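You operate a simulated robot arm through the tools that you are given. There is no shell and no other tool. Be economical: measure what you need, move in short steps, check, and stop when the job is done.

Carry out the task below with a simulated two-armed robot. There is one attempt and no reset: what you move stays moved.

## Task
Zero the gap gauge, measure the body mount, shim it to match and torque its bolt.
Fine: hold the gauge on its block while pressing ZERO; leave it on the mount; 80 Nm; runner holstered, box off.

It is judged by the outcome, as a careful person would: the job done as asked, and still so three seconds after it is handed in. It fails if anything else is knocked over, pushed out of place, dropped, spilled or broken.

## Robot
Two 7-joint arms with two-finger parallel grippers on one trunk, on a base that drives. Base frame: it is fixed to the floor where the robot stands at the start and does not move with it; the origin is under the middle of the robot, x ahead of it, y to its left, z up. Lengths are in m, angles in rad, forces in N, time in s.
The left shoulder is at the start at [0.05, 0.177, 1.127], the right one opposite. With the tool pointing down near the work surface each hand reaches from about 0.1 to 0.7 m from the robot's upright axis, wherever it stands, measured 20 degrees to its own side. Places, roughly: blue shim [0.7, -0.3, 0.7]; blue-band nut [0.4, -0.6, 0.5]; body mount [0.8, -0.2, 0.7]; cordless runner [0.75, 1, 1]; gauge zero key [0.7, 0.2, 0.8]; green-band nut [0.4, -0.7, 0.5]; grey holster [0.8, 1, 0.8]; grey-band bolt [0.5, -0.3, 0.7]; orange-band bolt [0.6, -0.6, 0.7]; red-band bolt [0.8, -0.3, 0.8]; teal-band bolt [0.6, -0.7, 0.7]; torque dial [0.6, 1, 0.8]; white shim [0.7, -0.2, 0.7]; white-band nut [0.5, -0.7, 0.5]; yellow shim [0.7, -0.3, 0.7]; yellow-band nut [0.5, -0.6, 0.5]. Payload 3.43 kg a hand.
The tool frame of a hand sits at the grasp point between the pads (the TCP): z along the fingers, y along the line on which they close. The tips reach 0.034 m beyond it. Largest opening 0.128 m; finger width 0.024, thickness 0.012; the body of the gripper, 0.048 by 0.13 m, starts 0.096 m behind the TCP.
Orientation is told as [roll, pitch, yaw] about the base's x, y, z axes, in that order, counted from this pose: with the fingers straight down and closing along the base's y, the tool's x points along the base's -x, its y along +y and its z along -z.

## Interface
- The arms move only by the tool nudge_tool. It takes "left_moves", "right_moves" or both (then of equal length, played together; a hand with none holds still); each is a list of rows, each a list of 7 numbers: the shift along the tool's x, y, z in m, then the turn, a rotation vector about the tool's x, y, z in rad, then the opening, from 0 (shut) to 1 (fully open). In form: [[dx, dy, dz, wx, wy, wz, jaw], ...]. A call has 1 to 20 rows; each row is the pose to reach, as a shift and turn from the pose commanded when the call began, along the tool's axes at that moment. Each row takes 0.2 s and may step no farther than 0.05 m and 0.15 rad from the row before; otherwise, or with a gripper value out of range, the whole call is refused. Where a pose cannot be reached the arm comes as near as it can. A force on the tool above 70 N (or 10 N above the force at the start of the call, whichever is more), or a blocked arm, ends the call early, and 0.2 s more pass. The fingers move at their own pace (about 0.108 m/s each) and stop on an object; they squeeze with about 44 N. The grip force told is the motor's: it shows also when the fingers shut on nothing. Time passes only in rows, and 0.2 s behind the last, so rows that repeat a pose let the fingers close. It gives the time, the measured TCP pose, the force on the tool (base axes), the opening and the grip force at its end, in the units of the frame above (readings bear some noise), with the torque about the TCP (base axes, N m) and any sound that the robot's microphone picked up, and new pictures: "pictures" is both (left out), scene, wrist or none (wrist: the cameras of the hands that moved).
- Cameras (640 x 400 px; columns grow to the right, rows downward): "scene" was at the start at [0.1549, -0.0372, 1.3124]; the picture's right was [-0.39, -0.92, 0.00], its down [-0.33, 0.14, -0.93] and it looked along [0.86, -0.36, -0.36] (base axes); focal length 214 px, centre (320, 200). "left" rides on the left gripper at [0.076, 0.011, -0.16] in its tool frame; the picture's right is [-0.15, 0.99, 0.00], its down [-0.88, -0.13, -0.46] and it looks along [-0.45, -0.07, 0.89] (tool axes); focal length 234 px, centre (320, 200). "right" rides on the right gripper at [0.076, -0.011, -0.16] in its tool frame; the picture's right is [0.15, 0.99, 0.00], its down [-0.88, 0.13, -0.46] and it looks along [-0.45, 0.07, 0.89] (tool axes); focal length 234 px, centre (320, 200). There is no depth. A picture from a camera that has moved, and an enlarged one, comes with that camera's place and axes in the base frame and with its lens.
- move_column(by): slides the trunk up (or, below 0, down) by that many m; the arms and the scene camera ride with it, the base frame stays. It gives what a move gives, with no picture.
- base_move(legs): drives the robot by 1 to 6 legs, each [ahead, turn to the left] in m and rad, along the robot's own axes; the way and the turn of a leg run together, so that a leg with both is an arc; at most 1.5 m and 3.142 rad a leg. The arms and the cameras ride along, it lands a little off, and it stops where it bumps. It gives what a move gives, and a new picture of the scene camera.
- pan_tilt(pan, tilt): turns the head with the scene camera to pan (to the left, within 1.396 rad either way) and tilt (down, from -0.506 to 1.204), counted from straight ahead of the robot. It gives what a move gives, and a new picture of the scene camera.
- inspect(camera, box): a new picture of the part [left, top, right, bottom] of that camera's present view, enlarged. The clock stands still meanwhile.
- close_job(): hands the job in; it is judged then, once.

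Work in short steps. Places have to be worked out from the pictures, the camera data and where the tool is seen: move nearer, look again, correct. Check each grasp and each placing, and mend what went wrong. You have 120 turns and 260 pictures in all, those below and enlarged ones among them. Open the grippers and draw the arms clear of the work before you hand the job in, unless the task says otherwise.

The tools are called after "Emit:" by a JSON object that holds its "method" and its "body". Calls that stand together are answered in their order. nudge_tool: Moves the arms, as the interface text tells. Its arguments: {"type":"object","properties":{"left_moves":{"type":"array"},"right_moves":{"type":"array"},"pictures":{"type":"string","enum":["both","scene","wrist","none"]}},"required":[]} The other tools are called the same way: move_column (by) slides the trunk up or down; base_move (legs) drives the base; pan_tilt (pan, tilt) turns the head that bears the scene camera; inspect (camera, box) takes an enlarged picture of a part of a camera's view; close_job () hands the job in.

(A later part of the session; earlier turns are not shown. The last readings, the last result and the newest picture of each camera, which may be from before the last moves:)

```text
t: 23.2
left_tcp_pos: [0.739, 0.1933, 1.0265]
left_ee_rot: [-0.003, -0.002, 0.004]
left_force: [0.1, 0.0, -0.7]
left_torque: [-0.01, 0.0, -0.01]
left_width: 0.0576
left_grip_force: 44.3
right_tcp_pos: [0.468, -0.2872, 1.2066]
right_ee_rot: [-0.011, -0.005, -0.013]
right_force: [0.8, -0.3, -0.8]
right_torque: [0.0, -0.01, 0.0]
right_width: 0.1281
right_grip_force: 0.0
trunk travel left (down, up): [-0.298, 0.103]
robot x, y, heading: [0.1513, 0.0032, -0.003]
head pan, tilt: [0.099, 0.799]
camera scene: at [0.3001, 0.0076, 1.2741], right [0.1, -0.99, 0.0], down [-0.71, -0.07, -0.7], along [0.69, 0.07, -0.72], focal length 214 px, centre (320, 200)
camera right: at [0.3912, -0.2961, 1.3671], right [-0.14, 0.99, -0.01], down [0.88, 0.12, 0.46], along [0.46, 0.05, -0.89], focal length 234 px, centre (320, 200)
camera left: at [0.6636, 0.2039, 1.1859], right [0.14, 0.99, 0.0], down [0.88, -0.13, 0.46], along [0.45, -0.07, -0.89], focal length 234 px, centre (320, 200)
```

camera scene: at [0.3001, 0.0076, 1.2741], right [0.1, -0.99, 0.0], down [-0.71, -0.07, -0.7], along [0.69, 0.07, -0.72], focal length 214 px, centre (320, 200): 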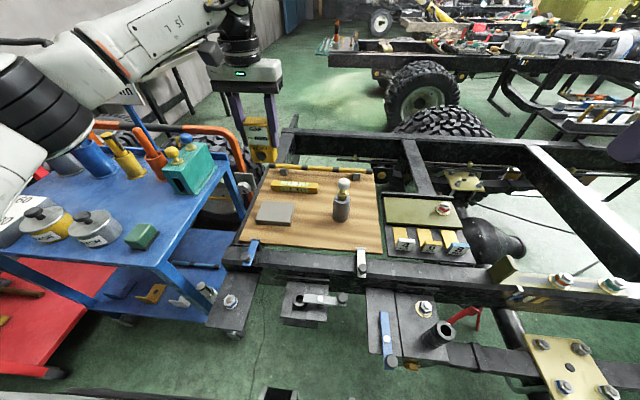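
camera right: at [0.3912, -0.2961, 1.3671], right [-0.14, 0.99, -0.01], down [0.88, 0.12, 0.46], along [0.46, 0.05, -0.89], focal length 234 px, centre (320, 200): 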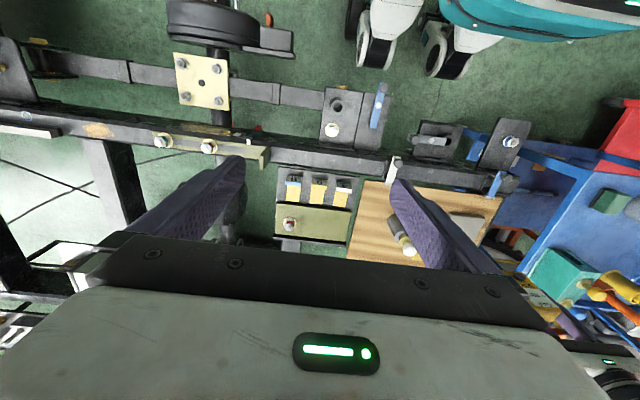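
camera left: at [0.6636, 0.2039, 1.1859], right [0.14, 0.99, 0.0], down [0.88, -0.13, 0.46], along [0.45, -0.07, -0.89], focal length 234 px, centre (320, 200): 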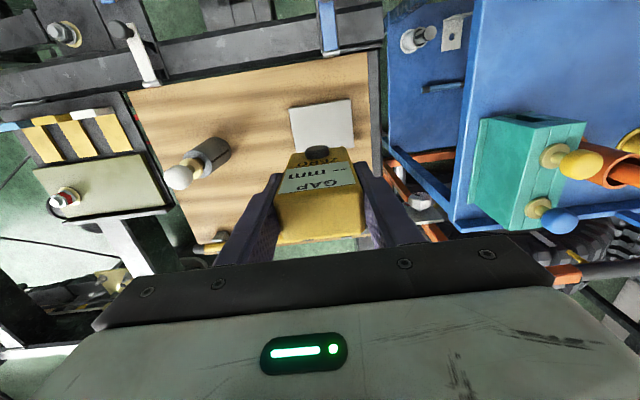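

Gauge lifted cleanly. Turn the base right 0.35 to favour the left arm's reach to the mount.

Emit:
{"method": "base_move", "body": {"legs": [[0, -0.35]]}}

Emit:
{"method": "inspect", "body": {"camera": "scene", "box": [220, 120, 400, 270]}}

Emit:
{"method": "inspect", "body": {"camera": "left", "box": [0, 60, 320, 260]}}

```text
t: 24.7
left_tcp_pos: [0.77, -0.0168, 1.0248]
left_ee_rot: [-0.001, 0.0, -0.345]
left_force: [0.4, -0.4, -1.6]
left_torque: [-0.01, 0.02, -0.04]
left_width: 0.0575
left_grip_force: 43.7
right_tcp_pos: [0.3531, -0.3791, 1.2053]
right_ee_rot: [-0.013, -0.006, -0.359]
right_force: [-1.2, 0.4, 0.4]
right_torque: [0.0, 0.03, 0.0]
right_width: 0.128
right_grip_force: 0.0
trunk travel left (down, up): [-0.298, 0.103]
robot x, y, heading: [0.151, -0.0006, -0.344]
head pan, tilt: [0.099, 0.799]
camera scene: at [0.2945, -0.0443, 1.2741], right [-0.24, -0.97, 0.0], down [-0.7, 0.17, -0.7], along [0.68, -0.17, -0.72], focal length 214 px, centre (320, 200)
```

scene: 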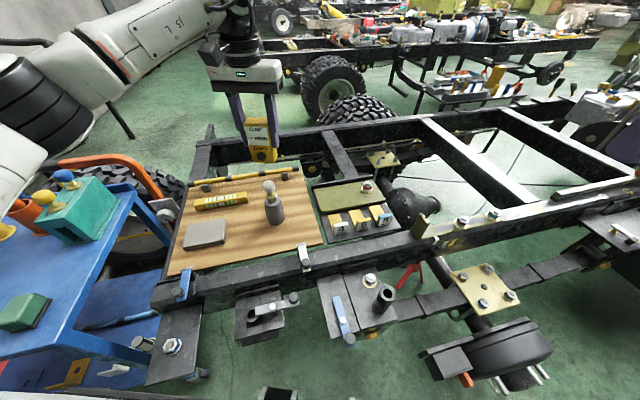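

```text
2.67 times, centred on (310, 195) of scene
camera zoom: at [0.2945, -0.0443, 1.2741], right [-0.24, -0.97, 0.0], down [-0.7, 0.17, -0.7], along [0.68, -0.17, -0.72], focal length 572 px, centre (347, 213)
```

zoom: 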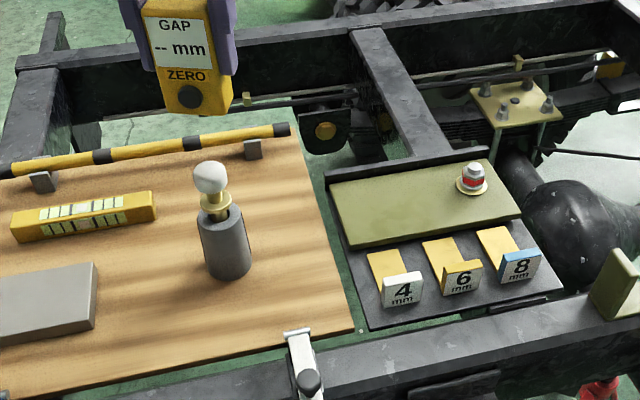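

```text
2.00 times, centred on (160, 160) of left
camera zoom: at [0.7032, 0.0174, 1.1849], right [0.47, 0.88, 0.0], down [0.79, -0.42, 0.46], along [0.4, -0.21, -0.89], focal length 468 px, centre (640, 280)
```

zoom: 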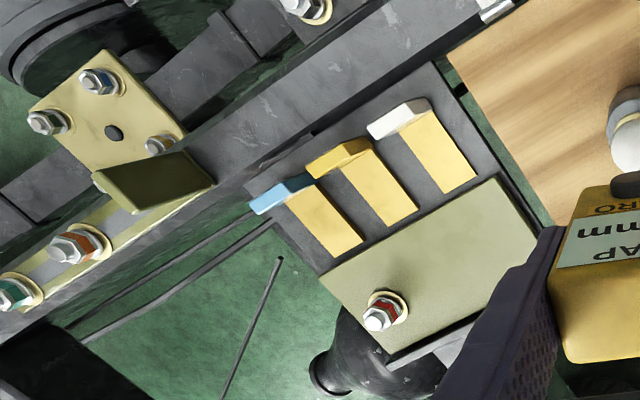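

Plate top spans x 0.74–0.86, y −0.157…−0.385; bolt at (0.806,−0.355). I'll carry the gauge to above (0.80,−0.215), squared up.

Emit:
{"method": "nudge_tool", "body": {"left_moves": [[-0.016, -0.029, 0.01, 0, 0, -0.0575, 0.2], [-0.032, -0.059, 0.02, 0, 0, -0.115, 0.2], [-0.048, -0.088, 0.04, 0, 0, -0.1725, 0.2], [-0.063, -0.117, 0.06, 0, 0, -0.23, 0.2], [-0.079, -0.147, 0.08, 0, 0, -0.2875, 0.2], [-0.0951, -0.1762, 0.1, 0, 0, -0.345, 0.2], [-0.0951, -0.1762, 0.125, 0, 0, -0.345, 0.2], [-0.0951, -0.1762, 0.125, 0, 0, -0.345, 0.2]]}}

Emit:
{"method": "inspect", "body": {"camera": "scene", "box": [280, 120, 440, 250]}}

```text
t: 26.5
left_tcp_pos: [0.7555, -0.1721, 0.9145]
left_ee_rot: [-0.001, 0.0, 0.002]
left_force: [0.3, -0.3, -1.8]
left_torque: [0.01, 0.01, 0.02]
left_width: 0.0575
left_grip_force: 44.1
left hand out of reach, approached as far as the arm can: row 4, 5, 6, 7, 8
right_tcp_pos: [0.3532, -0.3791, 1.2065]
right_ee_rot: [-0.013, -0.006, -0.36]
right_force: [0.0, 0.3, 0.3]
right_torque: [0.05, 0.01, -0.02]
right_width: 0.128
right_grip_force: 0.2
trunk travel left (down, up): [-0.298, 0.103]
robot x, y, heading: [0.1556, -0.0011, -0.343]
head pan, tilt: [0.099, 0.799]
camera scene: at [0.2949, -0.0437, 1.2741], right [-0.24, -0.97, 0.0], down [-0.7, 0.17, -0.7], along [0.68, -0.17, -0.72], focal length 214 px, centre (320, 200)
camera left: at [0.6806, -0.1616, 1.0731], right [0.14, 0.99, 0.0], down [0.88, -0.13, 0.46], along [0.45, -0.07, -0.89], focal length 234 px, centre (320, 200)
```

scene: 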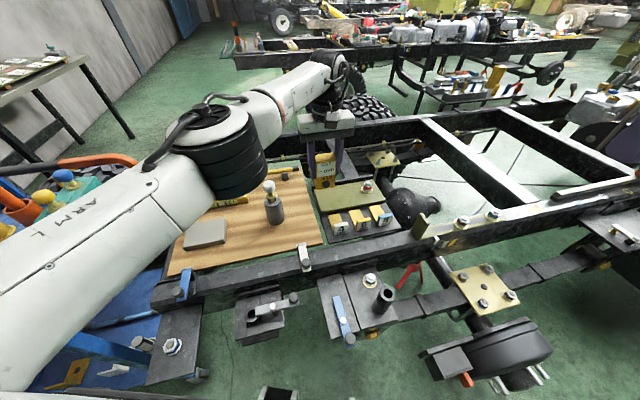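
left: 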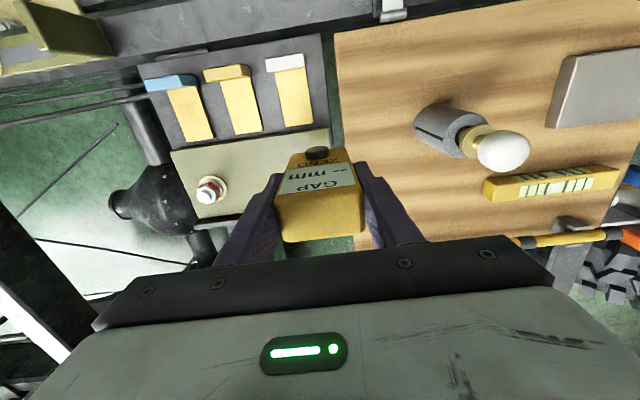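

```text
3.08 times, centred on (360, 185) of scene
camera zoom: at [0.2949, -0.0437, 1.2741], right [-0.24, -0.97, 0.0], down [-0.7, 0.17, -0.7], along [0.68, -0.17, -0.72], focal length 660 px, centre (197, 246)
```

zoom: 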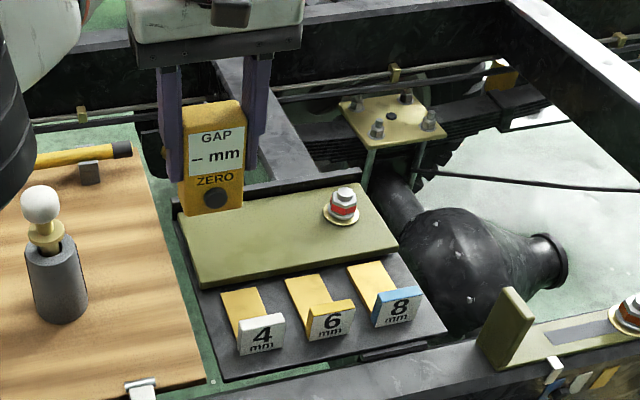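

The left arm is at its reach limit, 4–5 cm short. Drive ahead 0.08 m with the gauge still high above the plate.

Emit:
{"method": "base_move", "body": {"legs": [[0.08, 0]]}}

```text
t: 27.6
left_tcp_pos: [0.8319, -0.1985, 0.9133]
left_ee_rot: [0.001, -0.001, 0.001]
left_force: [0.1, -0.9, -2.2]
left_torque: [0.07, -0.01, 0.01]
left_width: 0.0575
left_grip_force: 44.1
right_tcp_pos: [0.4289, -0.4057, 1.2046]
right_ee_rot: [-0.013, -0.005, -0.358]
right_force: [0.5, 1.2, 0.4]
right_torque: [0.03, -0.01, 0.02]
right_width: 0.128
right_grip_force: 0.0
trunk travel left (down, up): [-0.298, 0.103]
robot x, y, heading: [0.2243, -0.0266, -0.343]
head pan, tilt: [0.099, 0.799]
camera scene: at [0.3702, -0.0709, 1.2739], right [-0.24, -0.97, 0.0], down [-0.7, 0.17, -0.7], along [0.68, -0.17, -0.72], focal length 214 px, centre (320, 200)
```

scene: 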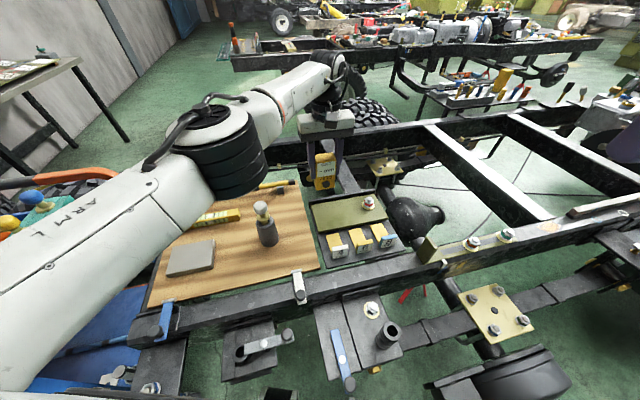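

Now nudge back −x 3 cm and −y 1.5 cm and see where it lands.

Emit:
{"method": "nudge_tool", "body": {"left_moves": [[0.015, -0.008, 0, 0, 0, 0, 0.2], [0.03, -0.015, 0, 0, 0, 0, 0.2], [0.03, -0.015, 0, 0, 0, 0, 0.2]], "pictures": "wrist"}}

```text
t: 28.4
left_tcp_pos: [0.8023, -0.212, 0.9138]
left_ee_rot: [0.001, -0.001, 0.004]
left_force: [0.1, 0.3, -1.6]
left_torque: [0.04, 0.02, -0.03]
left_width: 0.0575
left_grip_force: 44.3
right_tcp_pos: [0.4273, -0.4062, 1.2057]
right_ee_rot: [-0.015, -0.005, -0.358]
right_force: [-0.2, -0.2, -0.6]
right_torque: [0.01, -0.02, -0.02]
right_width: 0.1282
right_grip_force: 0.1
trunk travel left (down, up): [-0.298, 0.103]
robot x, y, heading: [0.2269, -0.0264, -0.341]
head pan, tilt: [0.099, 0.799]
camera left: at [0.7257, -0.2032, 1.0728], right [0.14, 0.99, 0.0], down [0.88, -0.13, 0.46], along [0.45, -0.07, -0.89], focal length 234 px, centre (320, 200)
```

left: 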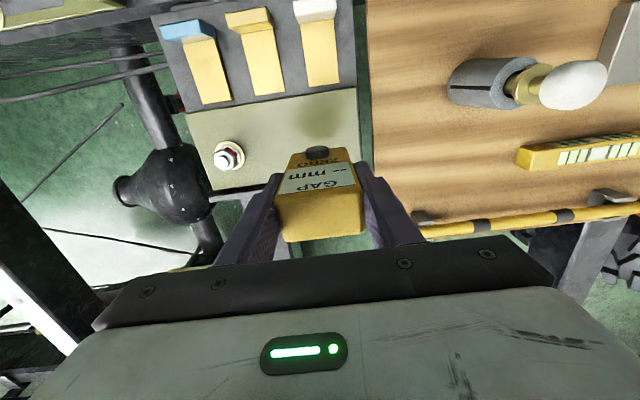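

Well positioned over the plate's left part. Lower 7.5 cm and look.

Emit:
{"method": "nudge_tool", "body": {"left_moves": [[0, 0, 0.03, 0, 0, 0, 0.2], [0, 0, 0.06, 0, 0, 0, 0.2], [0, 0, 0.075, 0, 0, 0, 0.2], [0, 0, 0.075, 0, 0, 0, 0.2]], "pictures": "none"}}

Emit:
{"method": "inspect", "body": {"camera": "scene", "box": [290, 130, 410, 250]}}

```text
t: 29.4
left_tcp_pos: [0.8009, -0.2139, 0.8398]
left_ee_rot: [0.0, 0.0, 0.003]
left_force: [-0.5, -0.4, -1.3]
left_torque: [0.01, 0.0, -0.03]
left_width: 0.0576
left_grip_force: 43.7
right_tcp_pos: [0.4279, -0.4051, 1.2078]
right_ee_rot: [-0.013, -0.004, -0.358]
right_force: [-0.1, -0.3, 0.1]
right_torque: [-0.02, 0.0, -0.04]
right_width: 0.128
right_grip_force: 0.0
trunk travel left (down, up): [-0.298, 0.103]
robot x, y, heading: [0.2269, -0.0319, -0.347]
head pan, tilt: [0.099, 0.799]
```

```text
3.33 times, centred on (350, 190) of scene
camera zoom: at [0.3694, -0.0706, 1.2741], right [-0.24, -0.97, 0.0], down [-0.7, 0.17, -0.7], along [0.68, -0.17, -0.72], focal length 715 px, centre (220, 233)
```

zoom: 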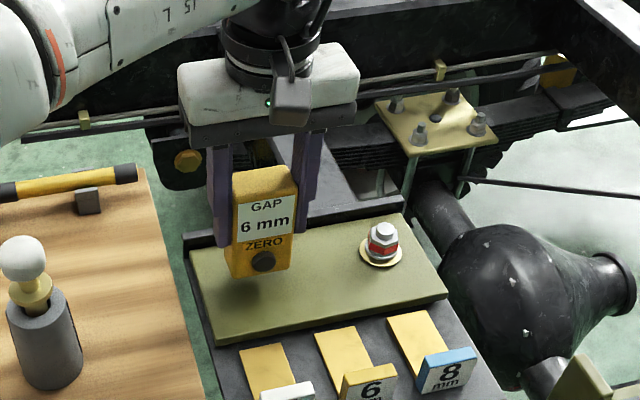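

Already showing 6 mm near the plate. Lower in 2.5 mm steps until contact.

Emit:
{"method": "nudge_tool", "body": {"left_moves": [[0, 0, 0.0025, 0, 0, 0, 0.2], [0, 0, 0.005, 0, 0, 0, 0.2], [0, 0, 0.0075, 0, 0, 0, 0.2], [0, 0, 0.01, 0, 0, 0, 0.2]], "pictures": "none"}}

Emit:
{"method": "inspect", "body": {"camera": "scene", "box": [310, 150, 400, 230]}}

```text
t: 30.4
left_tcp_pos: [0.8007, -0.2136, 0.8288]
left_ee_rot: [0.0, 0.0, 0.001]
left_force: [0.1, -0.1, -1.4]
left_torque: [-0.01, 0.0, 0.01]
left_width: 0.0577
left_grip_force: 44.3
right_tcp_pos: [0.4285, -0.4048, 1.207]
right_ee_rot: [-0.013, -0.006, -0.358]
right_force: [-0.2, 0.5, -0.4]
right_torque: [-0.01, 0.02, 0.0]
right_width: 0.128
right_grip_force: 0.0
trunk travel left (down, up): [-0.298, 0.103]
robot x, y, heading: [0.229, -0.0249, -0.346]
head pan, tilt: [0.099, 0.799]
```

```text
5.00 times, centred on (355, 190) of scene
camera zoom: at [0.3694, -0.0706, 1.2741], right [-0.24, -0.97, 0.0], down [-0.7, 0.17, -0.7], along [0.68, -0.17, -0.72], focal length 1072 px, centre (145, 250)
```

zoom: 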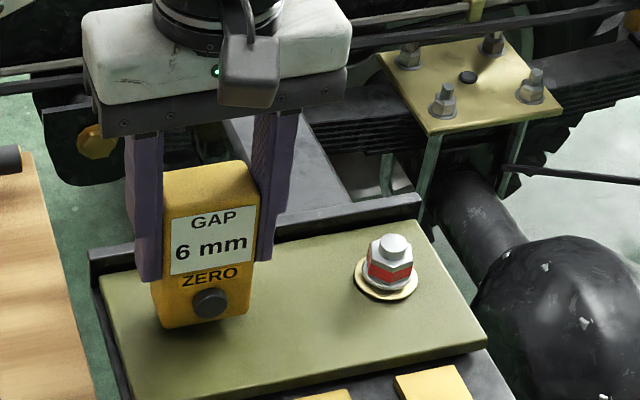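

Still carrying its weight (−1.4 N). Another 10 mm in 2 mm steps.

Emit:
{"method": "nudge_tool", "body": {"left_moves": [[0, 0, 0.002, 0, 0, 0, 0.2], [0, 0, 0.004, 0, 0, 0, 0.2], [0, 0, 0.006, 0, 0, 0, 0.2], [0, 0, 0.008, 0, 0, 0, 0.2]], "pictures": "none"}}

Emit:
{"method": "inspect", "body": {"camera": "scene", "box": [310, 150, 400, 230]}}

```text
t: 31.4
left_tcp_pos: [0.8011, -0.2141, 0.8213]
left_ee_rot: [-0.001, 0.001, 0.002]
left_force: [0.3, -0.1, -1.4]
left_torque: [0.02, -0.02, -0.01]
left_width: 0.0574
left_grip_force: 44.1
right_tcp_pos: [0.4283, -0.405, 1.2061]
right_ee_rot: [-0.014, -0.004, -0.359]
right_force: [-0.3, 0.3, -0.8]
right_torque: [-0.04, -0.03, 0.01]
right_width: 0.1281
right_grip_force: 0.1
trunk travel left (down, up): [-0.298, 0.103]
robot x, y, heading: [0.2279, -0.0246, -0.341]
head pan, tilt: [0.099, 0.799]
```

```text
5.00 times, centred on (355, 190) of scene
camera zoom: at [0.3694, -0.0706, 1.2741], right [-0.24, -0.97, 0.0], down [-0.7, 0.17, -0.7], along [0.68, -0.17, -0.72], focal length 1072 px, centre (145, 250)
```

zoom: 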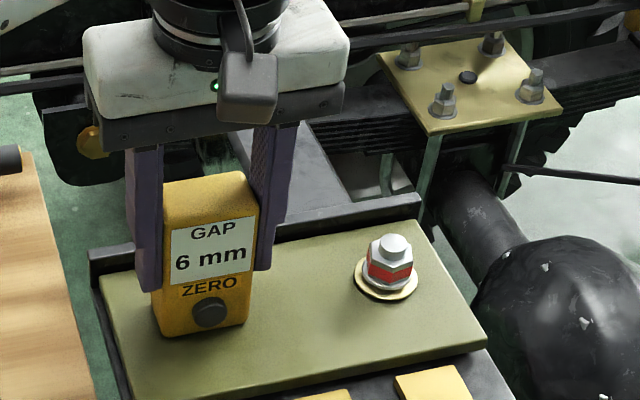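

No contact yet; continue 8 mm more.

Emit:
{"method": "nudge_tool", "body": {"left_moves": [[0, 0, 0.002, 0, 0, 0, 0.2], [0, 0, 0.004, 0, 0, 0, 0.2], [0, 0, 0.006, 0, 0, 0, 0.2], [0, 0, 0.008, 0, 0, 0, 0.2]], "pictures": "none"}}

Emit:
{"method": "inspect", "body": {"camera": "scene", "box": [310, 150, 400, 230]}}

```text
t: 32.4
left_tcp_pos: [0.8006, -0.2129, 0.8203]
left_ee_rot: [-0.004, -0.011, 0.001]
left_force: [-2.0, 2.6, 40.0]
left_torque: [0.89, 0.41, 0.01]
left_width: 0.0576
left_grip_force: 44.1
right_tcp_pos: [0.424, -0.4044, 1.2075]
right_ee_rot: [-0.014, -0.009, -0.358]
right_force: [-0.4, 0.6, 0.0]
right_torque: [0.02, 0.0, 0.01]
right_width: 0.1279
right_grip_force: 0.0
trunk travel left (down, up): [-0.298, 0.103]
robot x, y, heading: [0.225, -0.0278, -0.343]
head pan, tilt: [0.099, 0.799]
```

```text
5.00 times, centred on (355, 190) of scene
camera zoom: at [0.3654, -0.0693, 1.2751], right [-0.24, -0.97, 0.0], down [-0.69, 0.17, -0.7], along [0.68, -0.17, -0.71], focal length 1072 px, centre (145, 250)
```

zoom: 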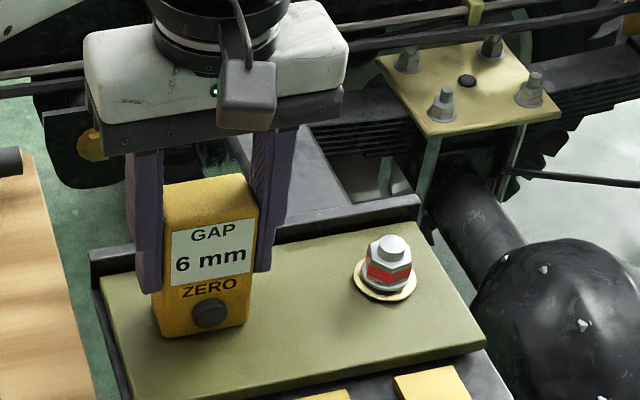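

Contact made, reading 6 mm. Relax the push, then open and raise.

Emit:
{"method": "nudge_tool", "body": {"left_moves": [[0, 0, -0.003, 0, 0, 0, 0.2], [0, 0, -0.0065, 0, 0, 0, 0.2], [0, 0, -0.0065, 0, 0, 0, 0.2]], "pictures": "none"}}

```text
t: 33.2
left_tcp_pos: [0.8017, -0.2137, 0.8201]
left_ee_rot: [-0.001, -0.004, 0.002]
left_force: [4.0, -2.9, 14.3]
left_torque: [-0.18, -0.56, -0.06]
left_width: 0.0575
left_grip_force: 44.2
right_tcp_pos: [0.4272, -0.405, 1.2069]
right_ee_rot: [-0.012, -0.007, -0.357]
right_force: [0.7, -0.7, -0.5]
right_torque: [0.04, -0.04, 0.02]
right_width: 0.1281
right_grip_force: 0.1
trunk travel left (down, up): [-0.298, 0.103]
robot x, y, heading: [0.2243, -0.0264, -0.344]
head pan, tilt: [0.099, 0.799]
```

Small residual push of 14 N; ease 1 mm, open, then raise 0.15 m.

Emit:
{"method": "nudge_tool", "body": {"left_moves": [[0, 0, -0.001, 0, 0, 0, 0.35], [0, 0, -0.001, 0, 0, 0, 0.55], [0, 0, -0.001, 0, 0, 0, 0.8], [0, 0, -0.001, 0, 0, 0, 0.9], [0, 0, -0.04, 0, 0, 0, 0.9], [0, 0, -0.08, 0, 0, 0, 0.9], [0, 0, -0.12, 0, 0, 0, 0.9], [0, 0, -0.16, 0, 0, 0, 0.9], [0, 0, -0.2, 0, 0, 0, 0.9]]}}

Emit:
{"method": "inspect", "body": {"camera": "scene", "box": [310, 150, 430, 270]}}

Emit:
{"method": "inspect", "body": {"camera": "left", "box": [80, 0, 420, 230]}}

```text
t: 35.2
left_tcp_pos: [0.8004, -0.2136, 1.0189]
left_ee_rot: [-0.002, -0.001, 0.001]
left_force: [-0.1, -0.3, -0.2]
left_torque: [0.02, -0.03, 0.0]
left_width: 0.1153
left_grip_force: 0.0
right_tcp_pos: [0.4266, -0.4058, 1.2068]
right_ee_rot: [-0.01, -0.006, -0.357]
right_force: [-0.5, -0.1, -0.8]
right_torque: [0.02, -0.03, -0.01]
right_width: 0.1279
right_grip_force: 0.1
trunk travel left (down, up): [-0.298, 0.103]
robot x, y, heading: [0.2257, -0.0263, -0.348]
head pan, tilt: [0.099, 0.799]
camera scene: at [0.3685, -0.0709, 1.2742], right [-0.24, -0.97, 0.0], down [-0.69, 0.17, -0.7], along [0.68, -0.17, -0.72], focal length 214 px, centre (320, 200)
camera left: at [0.7233, -0.2031, 1.1792], right [0.14, 0.99, 0.0], down [0.88, -0.13, 0.46], along [0.45, -0.07, -0.89], focal length 234 px, centre (320, 200)
```

scene: 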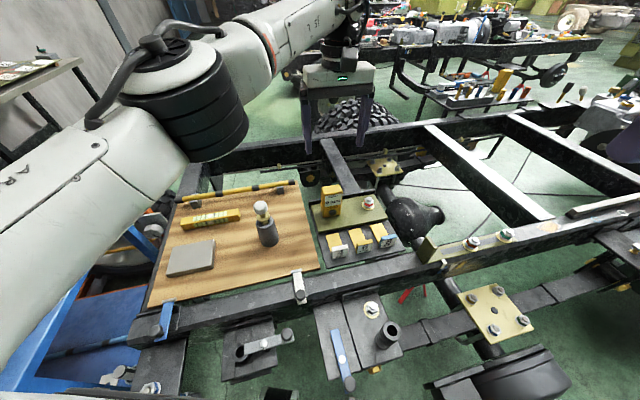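
left: 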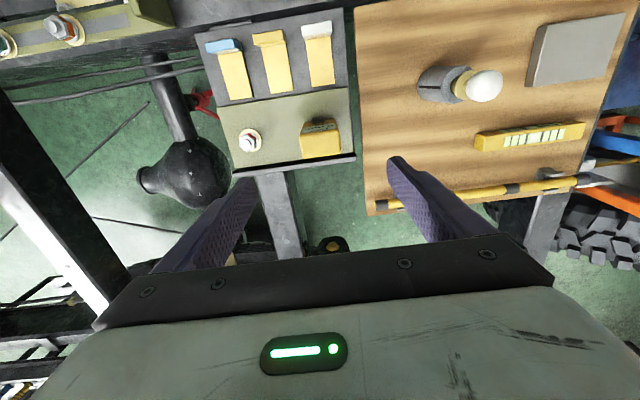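

```text
3.33 times, centred on (370, 210) of scene
camera zoom: at [0.3685, -0.0709, 1.2742], right [-0.24, -0.97, 0.0], down [-0.69, 0.17, -0.7], along [0.68, -0.17, -0.72], focal length 715 px, centre (153, 167)
```

zoom: 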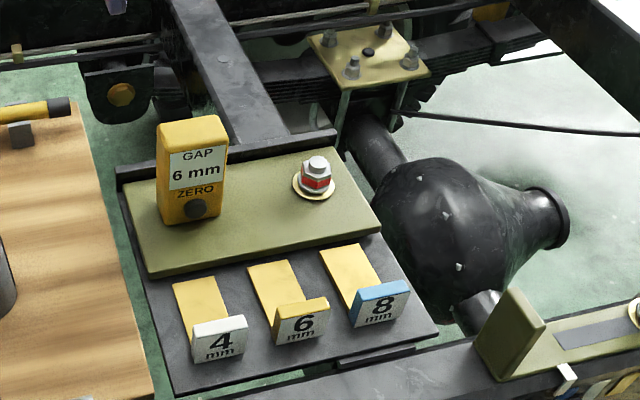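

```text
1.74 times, centred on (250, 115) of left
camera zoom: at [0.7233, -0.2031, 1.1792], right [0.14, 0.99, 0.0], down [0.88, -0.13, 0.46], along [0.45, -0.07, -0.89], focal length 407 px, centre (442, 348)
```

zoom: 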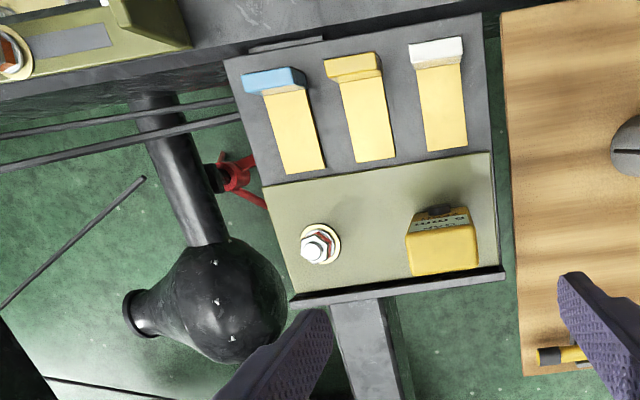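

Gauge stands on the mount and reads 6 mm → 6 mm (yellow) shim. Withdraw the left arm to the left, and bring the right hand (closed) in front of the shim tab at about (0.656,−0.272).

Emit:
{"method": "nudge_tool", "body": {"left_moves": [[0.02, 0.03, -0.02, 0, 0, 0, 0.9], [0.045, 0.07, -0.03, 0, 0, 0, 0.9], [0.07, 0.11, -0.04, 0, 0, 0, 0.9], [0.095, 0.15, -0.05, 0, 0, 0, 0.9], [0.12, 0.19, -0.06, 0, 0, 0, 0.9], [0.145, 0.23, -0.07, 0, 0, 0, 0.9], [0.17, 0.27, -0.08, 0, 0, 0, 0.9], [0.19, 0.3, -0.08, 0, 0, 0, 0.9], [0.19, 0.3, -0.08, 0, 0, 0, 0.9]], "right_moves": [[-0.014, 0.023, 0.032, 0, 0, -0.045, 0.6], [-0.029, 0.046, 0.064, 0, 0, -0.09, 0.3], [-0.043, 0.069, 0.096, 0, 0, -0.134, 0], [-0.058, 0.093, 0.128, 0, 0, -0.179, 0], [-0.072, 0.116, 0.16, 0, 0, -0.224, 0], [-0.087, 0.139, 0.192, 0, 0, -0.268, 0], [-0.101, 0.162, 0.225, 0, 0, -0.313, 0], [-0.1154, 0.185, 0.257, 0, 0, -0.358, 0], [-0.1154, 0.185, 0.257, 0, 0, -0.358, 0]]}}

```text
t: 37.2
left_tcp_pos: [0.6102, 0.0888, 1.0998]
left_ee_rot: [0.0, 0.0, 0.001]
left_force: [0.7, 0.2, 0.1]
left_torque: [-0.04, 0.02, -0.02]
left_width: 0.1151
left_grip_force: 0.1
right_tcp_pos: [0.6018, -0.2784, 0.9484]
right_ee_rot: [-0.013, 0.001, 0.001]
right_force: [-0.2, 0.7, 0.1]
right_torque: [0.01, -0.02, -0.04]
right_width: 0.0
right_grip_force: 32.9
trunk travel left (down, up): [-0.298, 0.103]
robot x, y, heading: [0.226, -0.0274, -0.345]
head pan, tilt: [0.099, 0.799]
camera scene: at [0.3692, -0.0709, 1.2741], right [-0.24, -0.97, 0.0], down [-0.7, 0.17, -0.7], along [0.68, -0.17, -0.72], focal length 214 px, centre (320, 200)
camera right: at [0.5258, -0.2866, 1.1083], right [-0.15, 0.99, -0.01], down [0.88, 0.14, 0.45], along [0.45, 0.05, -0.89], focal length 234 px, centre (320, 200)
camera left: at [0.535, 0.0989, 1.2581], right [0.14, 0.99, 0.0], down [0.88, -0.13, 0.46], along [0.45, -0.07, -0.89], focal length 234 px, centre (320, 200)
```

scene: 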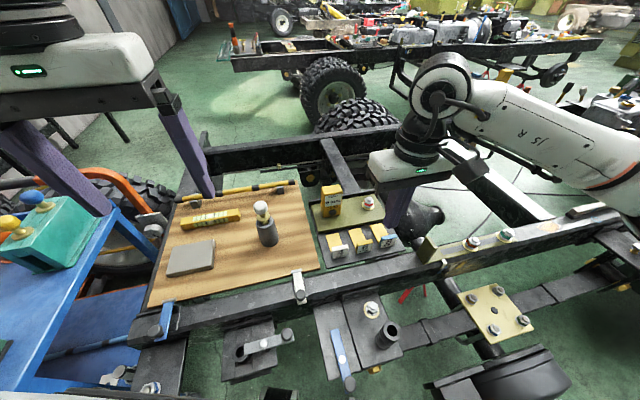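
right: 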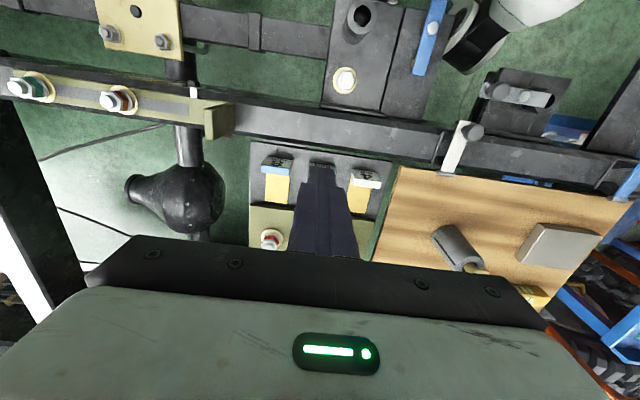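
left: 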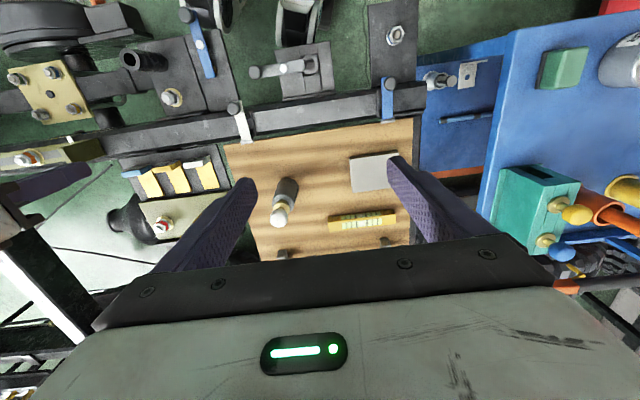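

Enlarge the tray in the right and scene views to refine heights.

Emit:
{"method": "inspect", "body": {"camera": "right", "box": [230, 120, 410, 240]}}

Emit:
{"method": "inspect", "body": {"camera": "scene", "box": [310, 200, 420, 270]}}

```text
3.33 times, centred on (320, 180) of right
camera zoom: at [0.5258, -0.2866, 1.1083], right [-0.15, 0.99, -0.01], down [0.88, 0.14, 0.45], along [0.45, 0.05, -0.89], focal length 781 px, centre (320, 267)
```

zoom: 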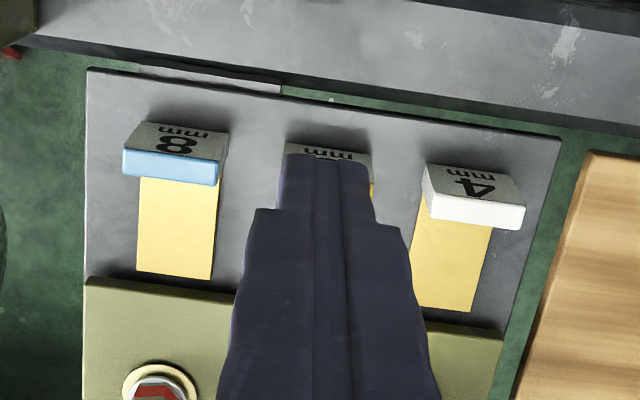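

```text
5.71 times, centred on (365, 235) of scene
camera zoom: at [0.3692, -0.0709, 1.2741], right [-0.24, -0.97, 0.0], down [-0.7, 0.17, -0.7], along [0.68, -0.17, -0.72], focal length 1226 px, centre (63, 0)
```

zoom: 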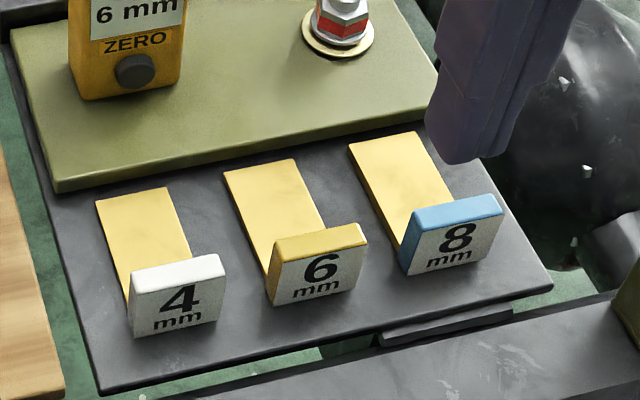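

Tray z≈0.729; 6 mm tab front face at x≈0.652, y −0.271, up to z 0.772. Lower the closed fingers just in front of the tab.

Emit:
{"method": "nudge_tool", "body": {"right_moves": [[0, 0.007, 0.045, 0, 0, 0, 0], [0, 0.007, 0.09, 0, 0, 0, 0], [-0.005, 0.007, 0.13, 0, 0, 0, 0], [-0.01, 0.007, 0.165, 0, 0, 0, 0], [-0.01, 0.007, 0.165, 0, 0, 0, 0]], "pictures": "wrist"}}

Emit:
{"method": "inspect", "body": {"camera": "scene", "box": [310, 170, 430, 270]}}

```text
t: 38.4
left_tcp_pos: [0.6111, 0.0887, 1.0994]
left_ee_rot: [0.001, -0.001, 0.002]
left_force: [-0.3, -0.3, 0.8]
left_torque: [-0.03, -0.01, 0.0]
left_width: 0.115
left_grip_force: 0.1
right_tcp_pos: [0.6116, -0.2725, 0.7838]
right_ee_rot: [-0.014, 0.001, 0.0]
right_force: [0.2, 0.0, 0.2]
right_torque: [0.03, -0.04, -0.02]
right_width: 0.0001
right_grip_force: 33.2
trunk travel left (down, up): [-0.298, 0.103]
robot x, y, heading: [0.2285, -0.0251, -0.344]
head pan, tilt: [0.099, 0.799]
camera right: at [0.5347, -0.2819, 0.9434], right [-0.15, 0.99, -0.01], down [0.88, 0.14, 0.45], along [0.45, 0.05, -0.89], focal length 234 px, centre (320, 200)
```

right: 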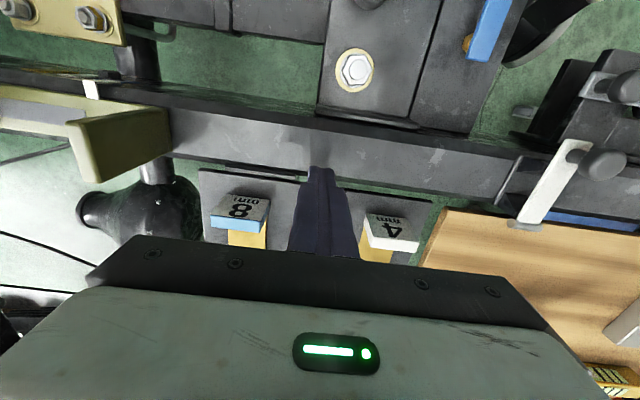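

```text
4.00 times, centred on (370, 220) of scene
camera zoom: at [0.3692, -0.0706, 1.2741], right [-0.24, -0.97, 0.0], down [-0.7, 0.17, -0.7], along [0.68, -0.17, -0.72], focal length 858 px, centre (120, 120)
```

zoom: 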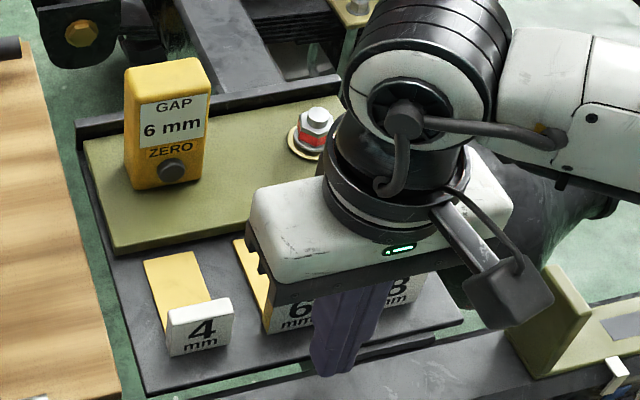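

Positioned in front. Advance 5 cm in +x and check that the shim follows straight.

Emit:
{"method": "nudge_tool", "body": {"right_moves": [[-0.015, 0, 0.001, 0, 0, 0, 0], [-0.025, 0, 0.001, 0, 0, 0, 0], [-0.032, 0, 0.001, 0, 0, 0, 0], [-0.038, 0, 0.001, 0, 0, 0, 0], [-0.044, 0, 0.001, 0, 0, 0, 0], [-0.05, 0, 0.001, 0, 0, 0, 0]], "pictures": "none"}}

Emit:
{"method": "inspect", "body": {"camera": "scene", "box": [310, 170, 430, 270]}}

Emit:
{"method": "inspect", "body": {"camera": "left", "box": [90, 130, 260, 250]}}

```text
t: 39.8
left_tcp_pos: [0.6114, 0.0893, 1.098]
left_ee_rot: [0.002, 0.0, 0.002]
left_force: [0.4, 0.1, 0.0]
left_torque: [0.0, 0.0, 0.02]
left_width: 0.1153
left_grip_force: 0.1
right_tcp_pos: [0.6622, -0.2717, 0.7816]
right_ee_rot: [-0.012, -0.001, -0.001]
right_force: [-0.2, 1.5, 0.4]
right_torque: [0.0, 0.01, 0.0]
right_width: 0.0001
right_grip_force: 33.1
trunk travel left (down, up): [-0.298, 0.103]
robot x, y, heading: [0.2269, -0.0312, -0.343]
head pan, tilt: [0.099, 0.799]
```

```text
4.00 times, centred on (370, 220) of scene
camera zoom: at [0.3693, -0.0705, 1.2741], right [-0.24, -0.97, 0.0], down [-0.7, 0.17, -0.7], along [0.68, -0.17, -0.72], focal length 858 px, centre (120, 120)
```

zoom: 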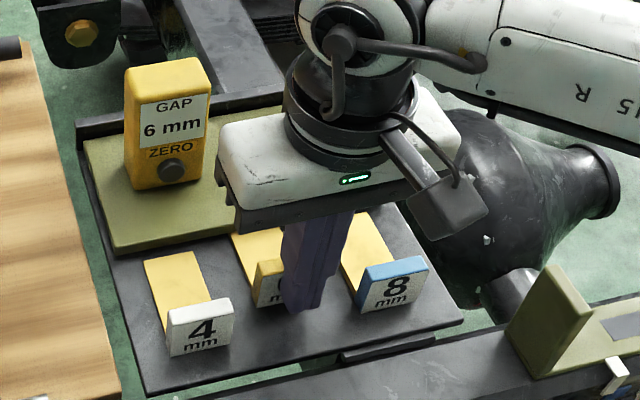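

```text
3.33 times, centred on (175, 190) of left
camera zoom: at [0.5354, 0.0989, 1.2581], right [0.14, 0.99, 0.0], down [0.88, -0.13, 0.46], along [0.45, -0.07, -0.89], focal length 781 px, centre (803, 233)
```

zoom: 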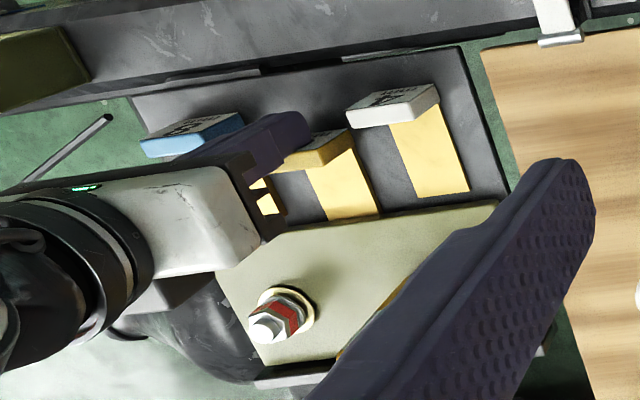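

Shim is sliding straight. Continue pushing to finger x≈0.712.

Emit:
{"method": "nudge_tool", "body": {"right_moves": [[-0.008, 0.001, 0, 0, 0, 0, 0], [-0.016, 0.002, 0, 0, 0, 0, 0], [-0.024, 0.002, 0, 0, 0, 0, 0], [-0.032, 0.002, 0, 0, 0, 0, 0], [-0.04, 0.002, 0, 0, 0, 0, 0], [-0.046, 0.002, 0, 0, 0, 0, 0], [-0.05, 0.002, 0, 0, 0, 0, 0]], "pictures": "none"}}

Emit:
{"method": "inspect", "body": {"camera": "scene", "box": [310, 170, 430, 270]}}

Emit:
{"method": "inspect", "body": {"camera": "left", "box": [90, 130, 260, 250]}}

```text
t: 41.0
left_tcp_pos: [0.6104, 0.0888, 1.0988]
left_ee_rot: [-0.004, 0.0, 0.002]
left_force: [0.0, 0.6, -0.3]
left_torque: [0.01, 0.09, -0.01]
left_width: 0.1151
left_grip_force: 0.1
right_tcp_pos: [0.6846, -0.2683, 0.7778]
right_ee_rot: [-0.018, 0.053, 0.001]
right_force: [-20.4, 0.0, 6.5]
right_torque: [-0.21, 0.07, -0.01]
right_width: 0.0001
right_grip_force: 32.9
trunk travel left (down, up): [-0.298, 0.103]
robot x, y, heading: [0.2281, -0.0235, -0.348]
head pan, tilt: [0.099, 0.799]
stopped in row 6 (right hand): the force on the tool passed its limit at 76 N (the readings are from after the stop); the commanded pose is now the measured one
```

```text
4.00 times, centred on (370, 220) of scene
camera zoom: at [0.3674, -0.0705, 1.2741], right [-0.24, -0.97, 0.0], down [-0.7, 0.17, -0.7], along [0.68, -0.17, -0.72], focal length 858 px, centre (120, 120)
```

zoom: 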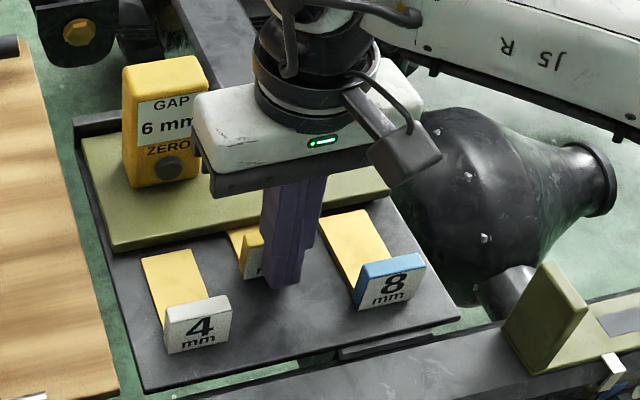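

```text
3.33 times, centred on (175, 190) of left
camera zoom: at [0.5342, 0.099, 1.2581], right [0.15, 0.99, 0.0], down [0.88, -0.13, 0.46], along [0.45, -0.07, -0.89], focal length 781 px, centre (803, 233)
```

zoom: 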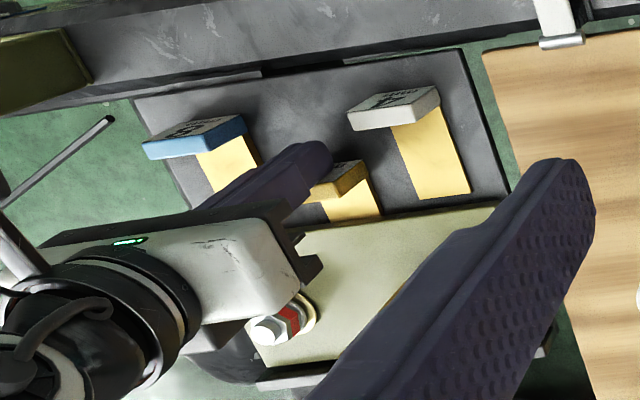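

The push stalled: pushing high on the tab cocks the shim in the slot (drawer jam). Back off, tip the hand slightly forward and lower the fingertip so it pushes near the base of the tab.

Emit:
{"method": "nudge_tool", "body": {"right_moves": [[0.01, 0, 0, 0, 0, 0, 0], [0.018, 0, 0, 0, -0.1, 0, 0], [0.022, 0.0, 0.006, 0, -0.2, 0, 0], [0.022, 0.0, 0.0105, 0, -0.2, 0, 0], [0.022, 0.0, 0.0105, 0, -0.2, 0, 0]], "pictures": "wrist"}}

Emit:
{"method": "inspect", "body": {"camera": "scene", "box": [320, 190, 420, 270]}}

```text
t: 42.2
left_tcp_pos: [0.6104, 0.0889, 1.0988]
left_ee_rot: [0.0, 0.001, 0.001]
left_force: [0.5, -0.2, 0.0]
left_torque: [-0.02, 0.01, -0.01]
left_width: 0.115
left_grip_force: 0.1
right_tcp_pos: [0.666, -0.2692, 0.7691]
right_ee_rot: [-0.017, -0.158, 0.006]
right_force: [1.0, 0.2, -0.1]
right_torque: [0.03, -0.02, -0.02]
right_width: 0.0
right_grip_force: 32.7
trunk travel left (down, up): [-0.298, 0.103]
robot x, y, heading: [0.2265, -0.0278, -0.351]
head pan, tilt: [0.099, 0.799]
camera right: at [0.5655, -0.2787, 0.9151], right [-0.15, 0.99, -0.04], down [0.8, 0.14, 0.59], along [0.58, 0.05, -0.81], focal length 234 px, centre (320, 200)
```

right: 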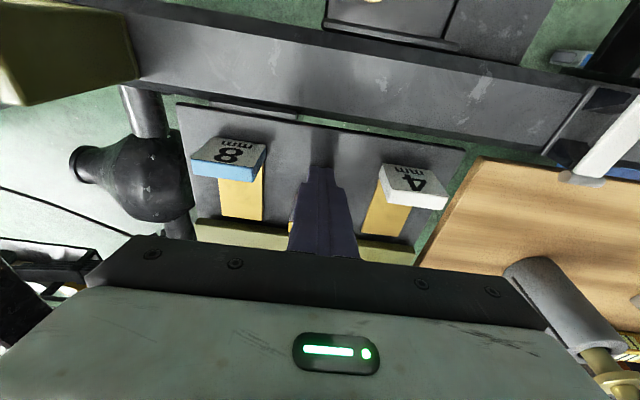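

```text
5.00 times, centred on (370, 230) of scene
camera zoom: at [0.368, -0.0709, 1.2741], right [-0.24, -0.97, 0.0], down [-0.7, 0.17, -0.7], along [0.68, -0.17, -0.72], focal length 1072 px, centre (70, 50)
```

zoom: 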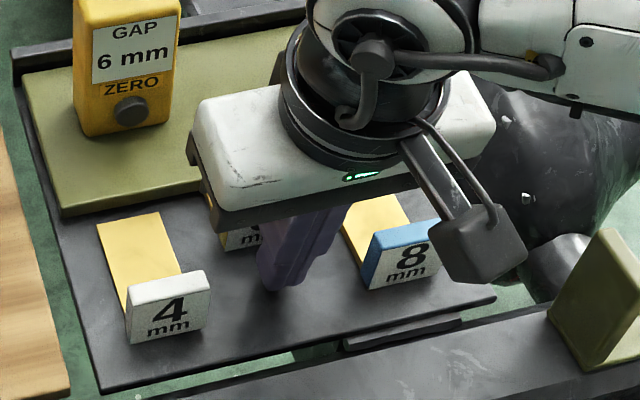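

Now push again +x, low on the tab, 3 cm in 5 mm steps.

Emit:
{"method": "nudge_tool", "body": {"right_moves": [[-0.0099, 0, 0.0016, 0, 0, 0, 0], [-0.0148, 0, 0.0024, 0, 0, 0, 0], [-0.0198, 0, 0.0031, 0, 0, 0, 0], [-0.0247, 0, 0.0039, 0, 0, 0, 0], [-0.0296, 0, 0.0047, 0, 0, 0, 0]], "pictures": "none"}}

Emit:
{"method": "inspect", "body": {"camera": "left", "box": [90, 130, 260, 250]}}

```text
t: 43.4
left_tcp_pos: [0.609, 0.0894, 1.0978]
left_ee_rot: [-0.001, 0.0, 0.0]
left_force: [0.1, 0.0, -0.4]
left_torque: [0.0, 0.08, 0.0]
left_width: 0.1152
left_grip_force: 0.0
right_tcp_pos: [0.6806, -0.2685, 0.763]
right_ee_rot: [-0.024, -0.112, 0.004]
right_force: [-14.1, 1.3, 7.2]
right_torque: [0.02, 0.49, -0.03]
right_width: 0.0
right_grip_force: 33.1
trunk travel left (down, up): [-0.298, 0.103]
robot x, y, heading: [0.2236, -0.0263, -0.349]
head pan, tilt: [0.099, 0.799]
stopped in row 5 (right hand): the force on the tool passed its limit at 73 N (the readings are from after the stop); the commanded pose is now the measured one
```

```text
3.33 times, centred on (175, 190) of left
camera zoom: at [0.5337, 0.0991, 1.2579], right [0.15, 0.99, 0.0], down [0.88, -0.13, 0.46], along [0.45, -0.07, -0.89], focal length 781 px, centre (803, 233)
```

zoom: 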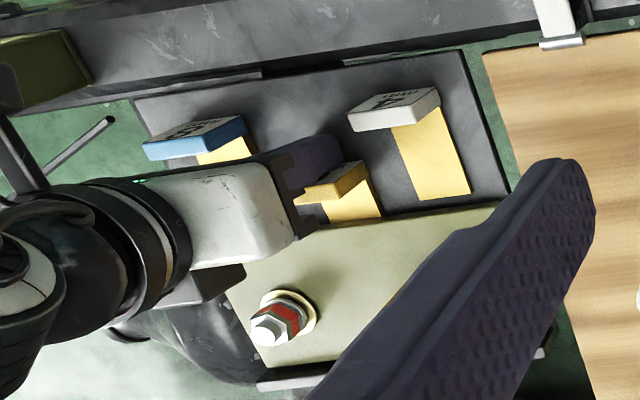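

It stops at the same place, maybe a real internal stop. Retract the hand to look properly.

Emit:
{"method": "nudge_tool", "body": {"right_moves": [[0.03, 0, -0.005, 0, 0, 0, 0], [0.06, 0, -0.01, 0, 0.05, 0, 0], [0.07, -0.03, -0.05, 0, 0.1, 0, 0], [0.07, -0.06, -0.09, 0, 0.1, 0, 0], [0.07, -0.1, -0.13, 0, 0.1, 0, 0], [0.07, -0.14, -0.16, 0, 0.1, 0, 0]], "pictures": "wrist"}}

Emit:
{"method": "inspect", "body": {"camera": "scene", "box": [320, 190, 420, 270]}}

Emit:
{"method": "inspect", "body": {"camera": "left", "box": [100, 140, 260, 250]}}

```text
refused: row 3 steps farther than a row can; nothing moved
```

```text
5.00 times, centred on (370, 230) of scene
camera zoom: at [0.3668, -0.0708, 1.2739], right [-0.25, -0.97, 0.0], down [-0.7, 0.18, -0.7], along [0.68, -0.17, -0.72], focal length 1072 px, centre (70, 50)
```

zoom: 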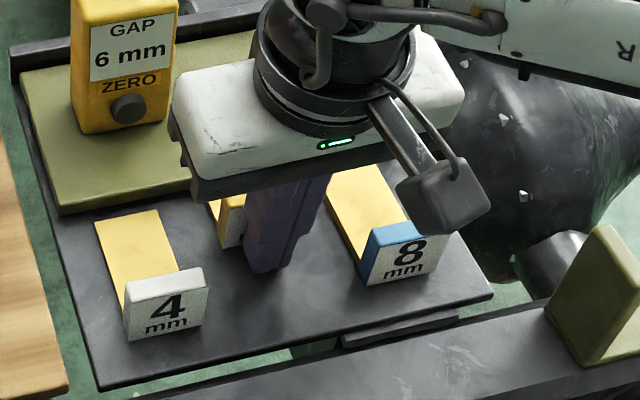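

```text
3.64 times, centred on (180, 195) of left
camera zoom: at [0.5337, 0.0991, 1.2579], right [0.15, 0.99, 0.0], down [0.88, -0.13, 0.46], along [0.45, -0.07, -0.89], focal length 852 px, centre (829, 218)
```

zoom: 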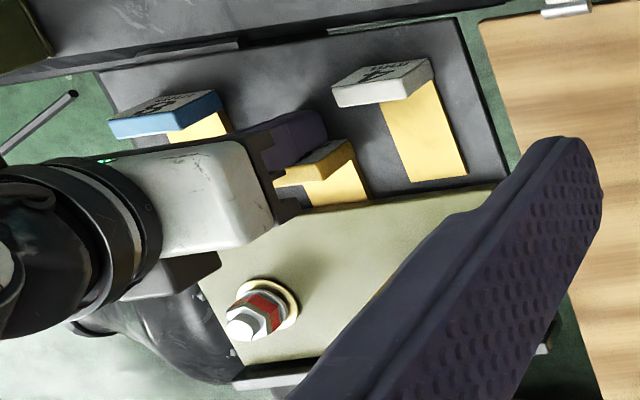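

Rows were too long; retract in smaller steps.

Emit:
{"method": "nudge_tool", "body": {"right_moves": [[0.03, 0, -0.005, 0, 0, 0, 0], [0.06, 0, -0.01, 0, 0.05, 0, 0], [0.065, -0.02, -0.045, 0, 0.1, 0, 0], [0.068, -0.045, -0.08, 0, 0.1, 0, 0], [0.07, -0.07, -0.12, 0, 0.1, 0, 0], [0.07, -0.1, -0.155, 0, 0.1, 0, 0], [0.07, -0.12, -0.19, 0, 0.1, 0, 0]], "pictures": "wrist"}}

Emit:
{"method": "inspect", "body": {"camera": "scene", "box": [320, 190, 420, 270]}}

Emit:
{"method": "inspect", "body": {"camera": "left", "box": [100, 140, 260, 250]}}

```text
t: 45.0
left_tcp_pos: [0.6087, 0.0884, 1.0998]
left_ee_rot: [-0.002, 0.001, 0.001]
left_force: [-0.4, -0.3, 0.3]
left_torque: [-0.01, 0.0, 0.0]
left_width: 0.1154
left_grip_force: 0.1
right_tcp_pos: [0.5924, -0.3849, 0.9494]
right_ee_rot: [-0.023, -0.02, 0.004]
right_force: [-0.1, 0.3, 0.6]
right_torque: [0.01, -0.01, -0.01]
right_width: 0.0
right_grip_force: 33.3
trunk travel left (down, up): [-0.298, 0.103]
robot x, y, heading: [0.2239, -0.0317, -0.351]
head pan, tilt: [0.099, 0.799]
camera right: at [0.5126, -0.3929, 1.1078], right [-0.15, 0.99, -0.03], down [0.87, 0.14, 0.47], along [0.47, 0.05, -0.88], focal length 234 px, centre (320, 200)
```

right: 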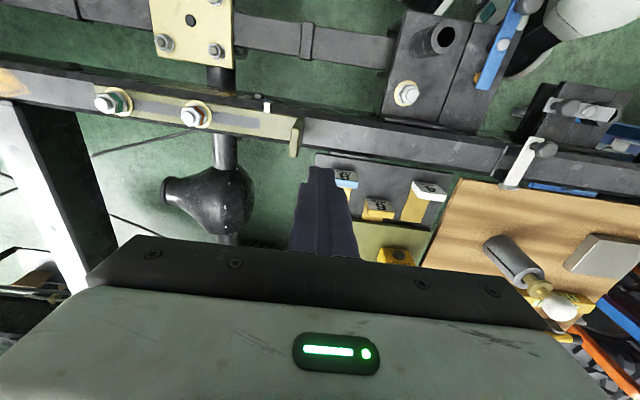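

```text
5.00 times, centred on (370, 230) of scene
camera zoom: at [0.367, -0.0712, 1.2741], right [-0.25, -0.97, 0.0], down [-0.69, 0.18, -0.7], along [0.68, -0.17, -0.72], focal length 1072 px, centre (70, 50)
```

zoom: 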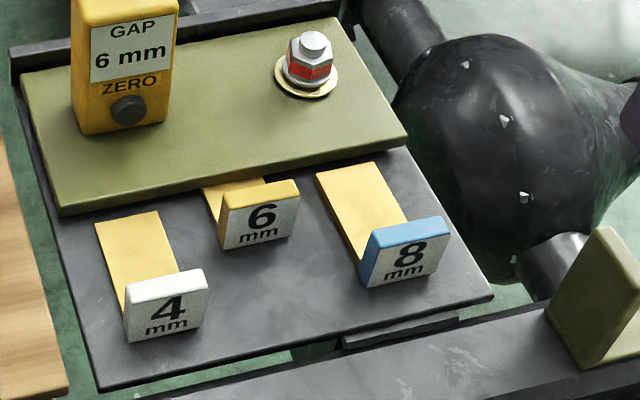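

```text
3.64 times, centred on (180, 195) of left
camera zoom: at [0.5336, 0.0989, 1.2582], right [0.15, 0.99, 0.0], down [0.88, -0.13, 0.46], along [0.45, -0.07, -0.89], focal length 852 px, centre (829, 218)
```

zoom: 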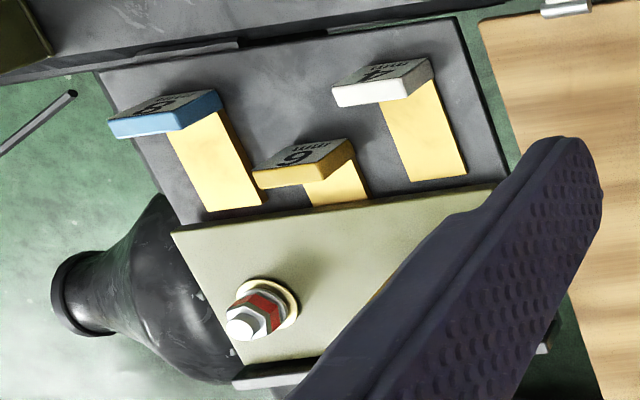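

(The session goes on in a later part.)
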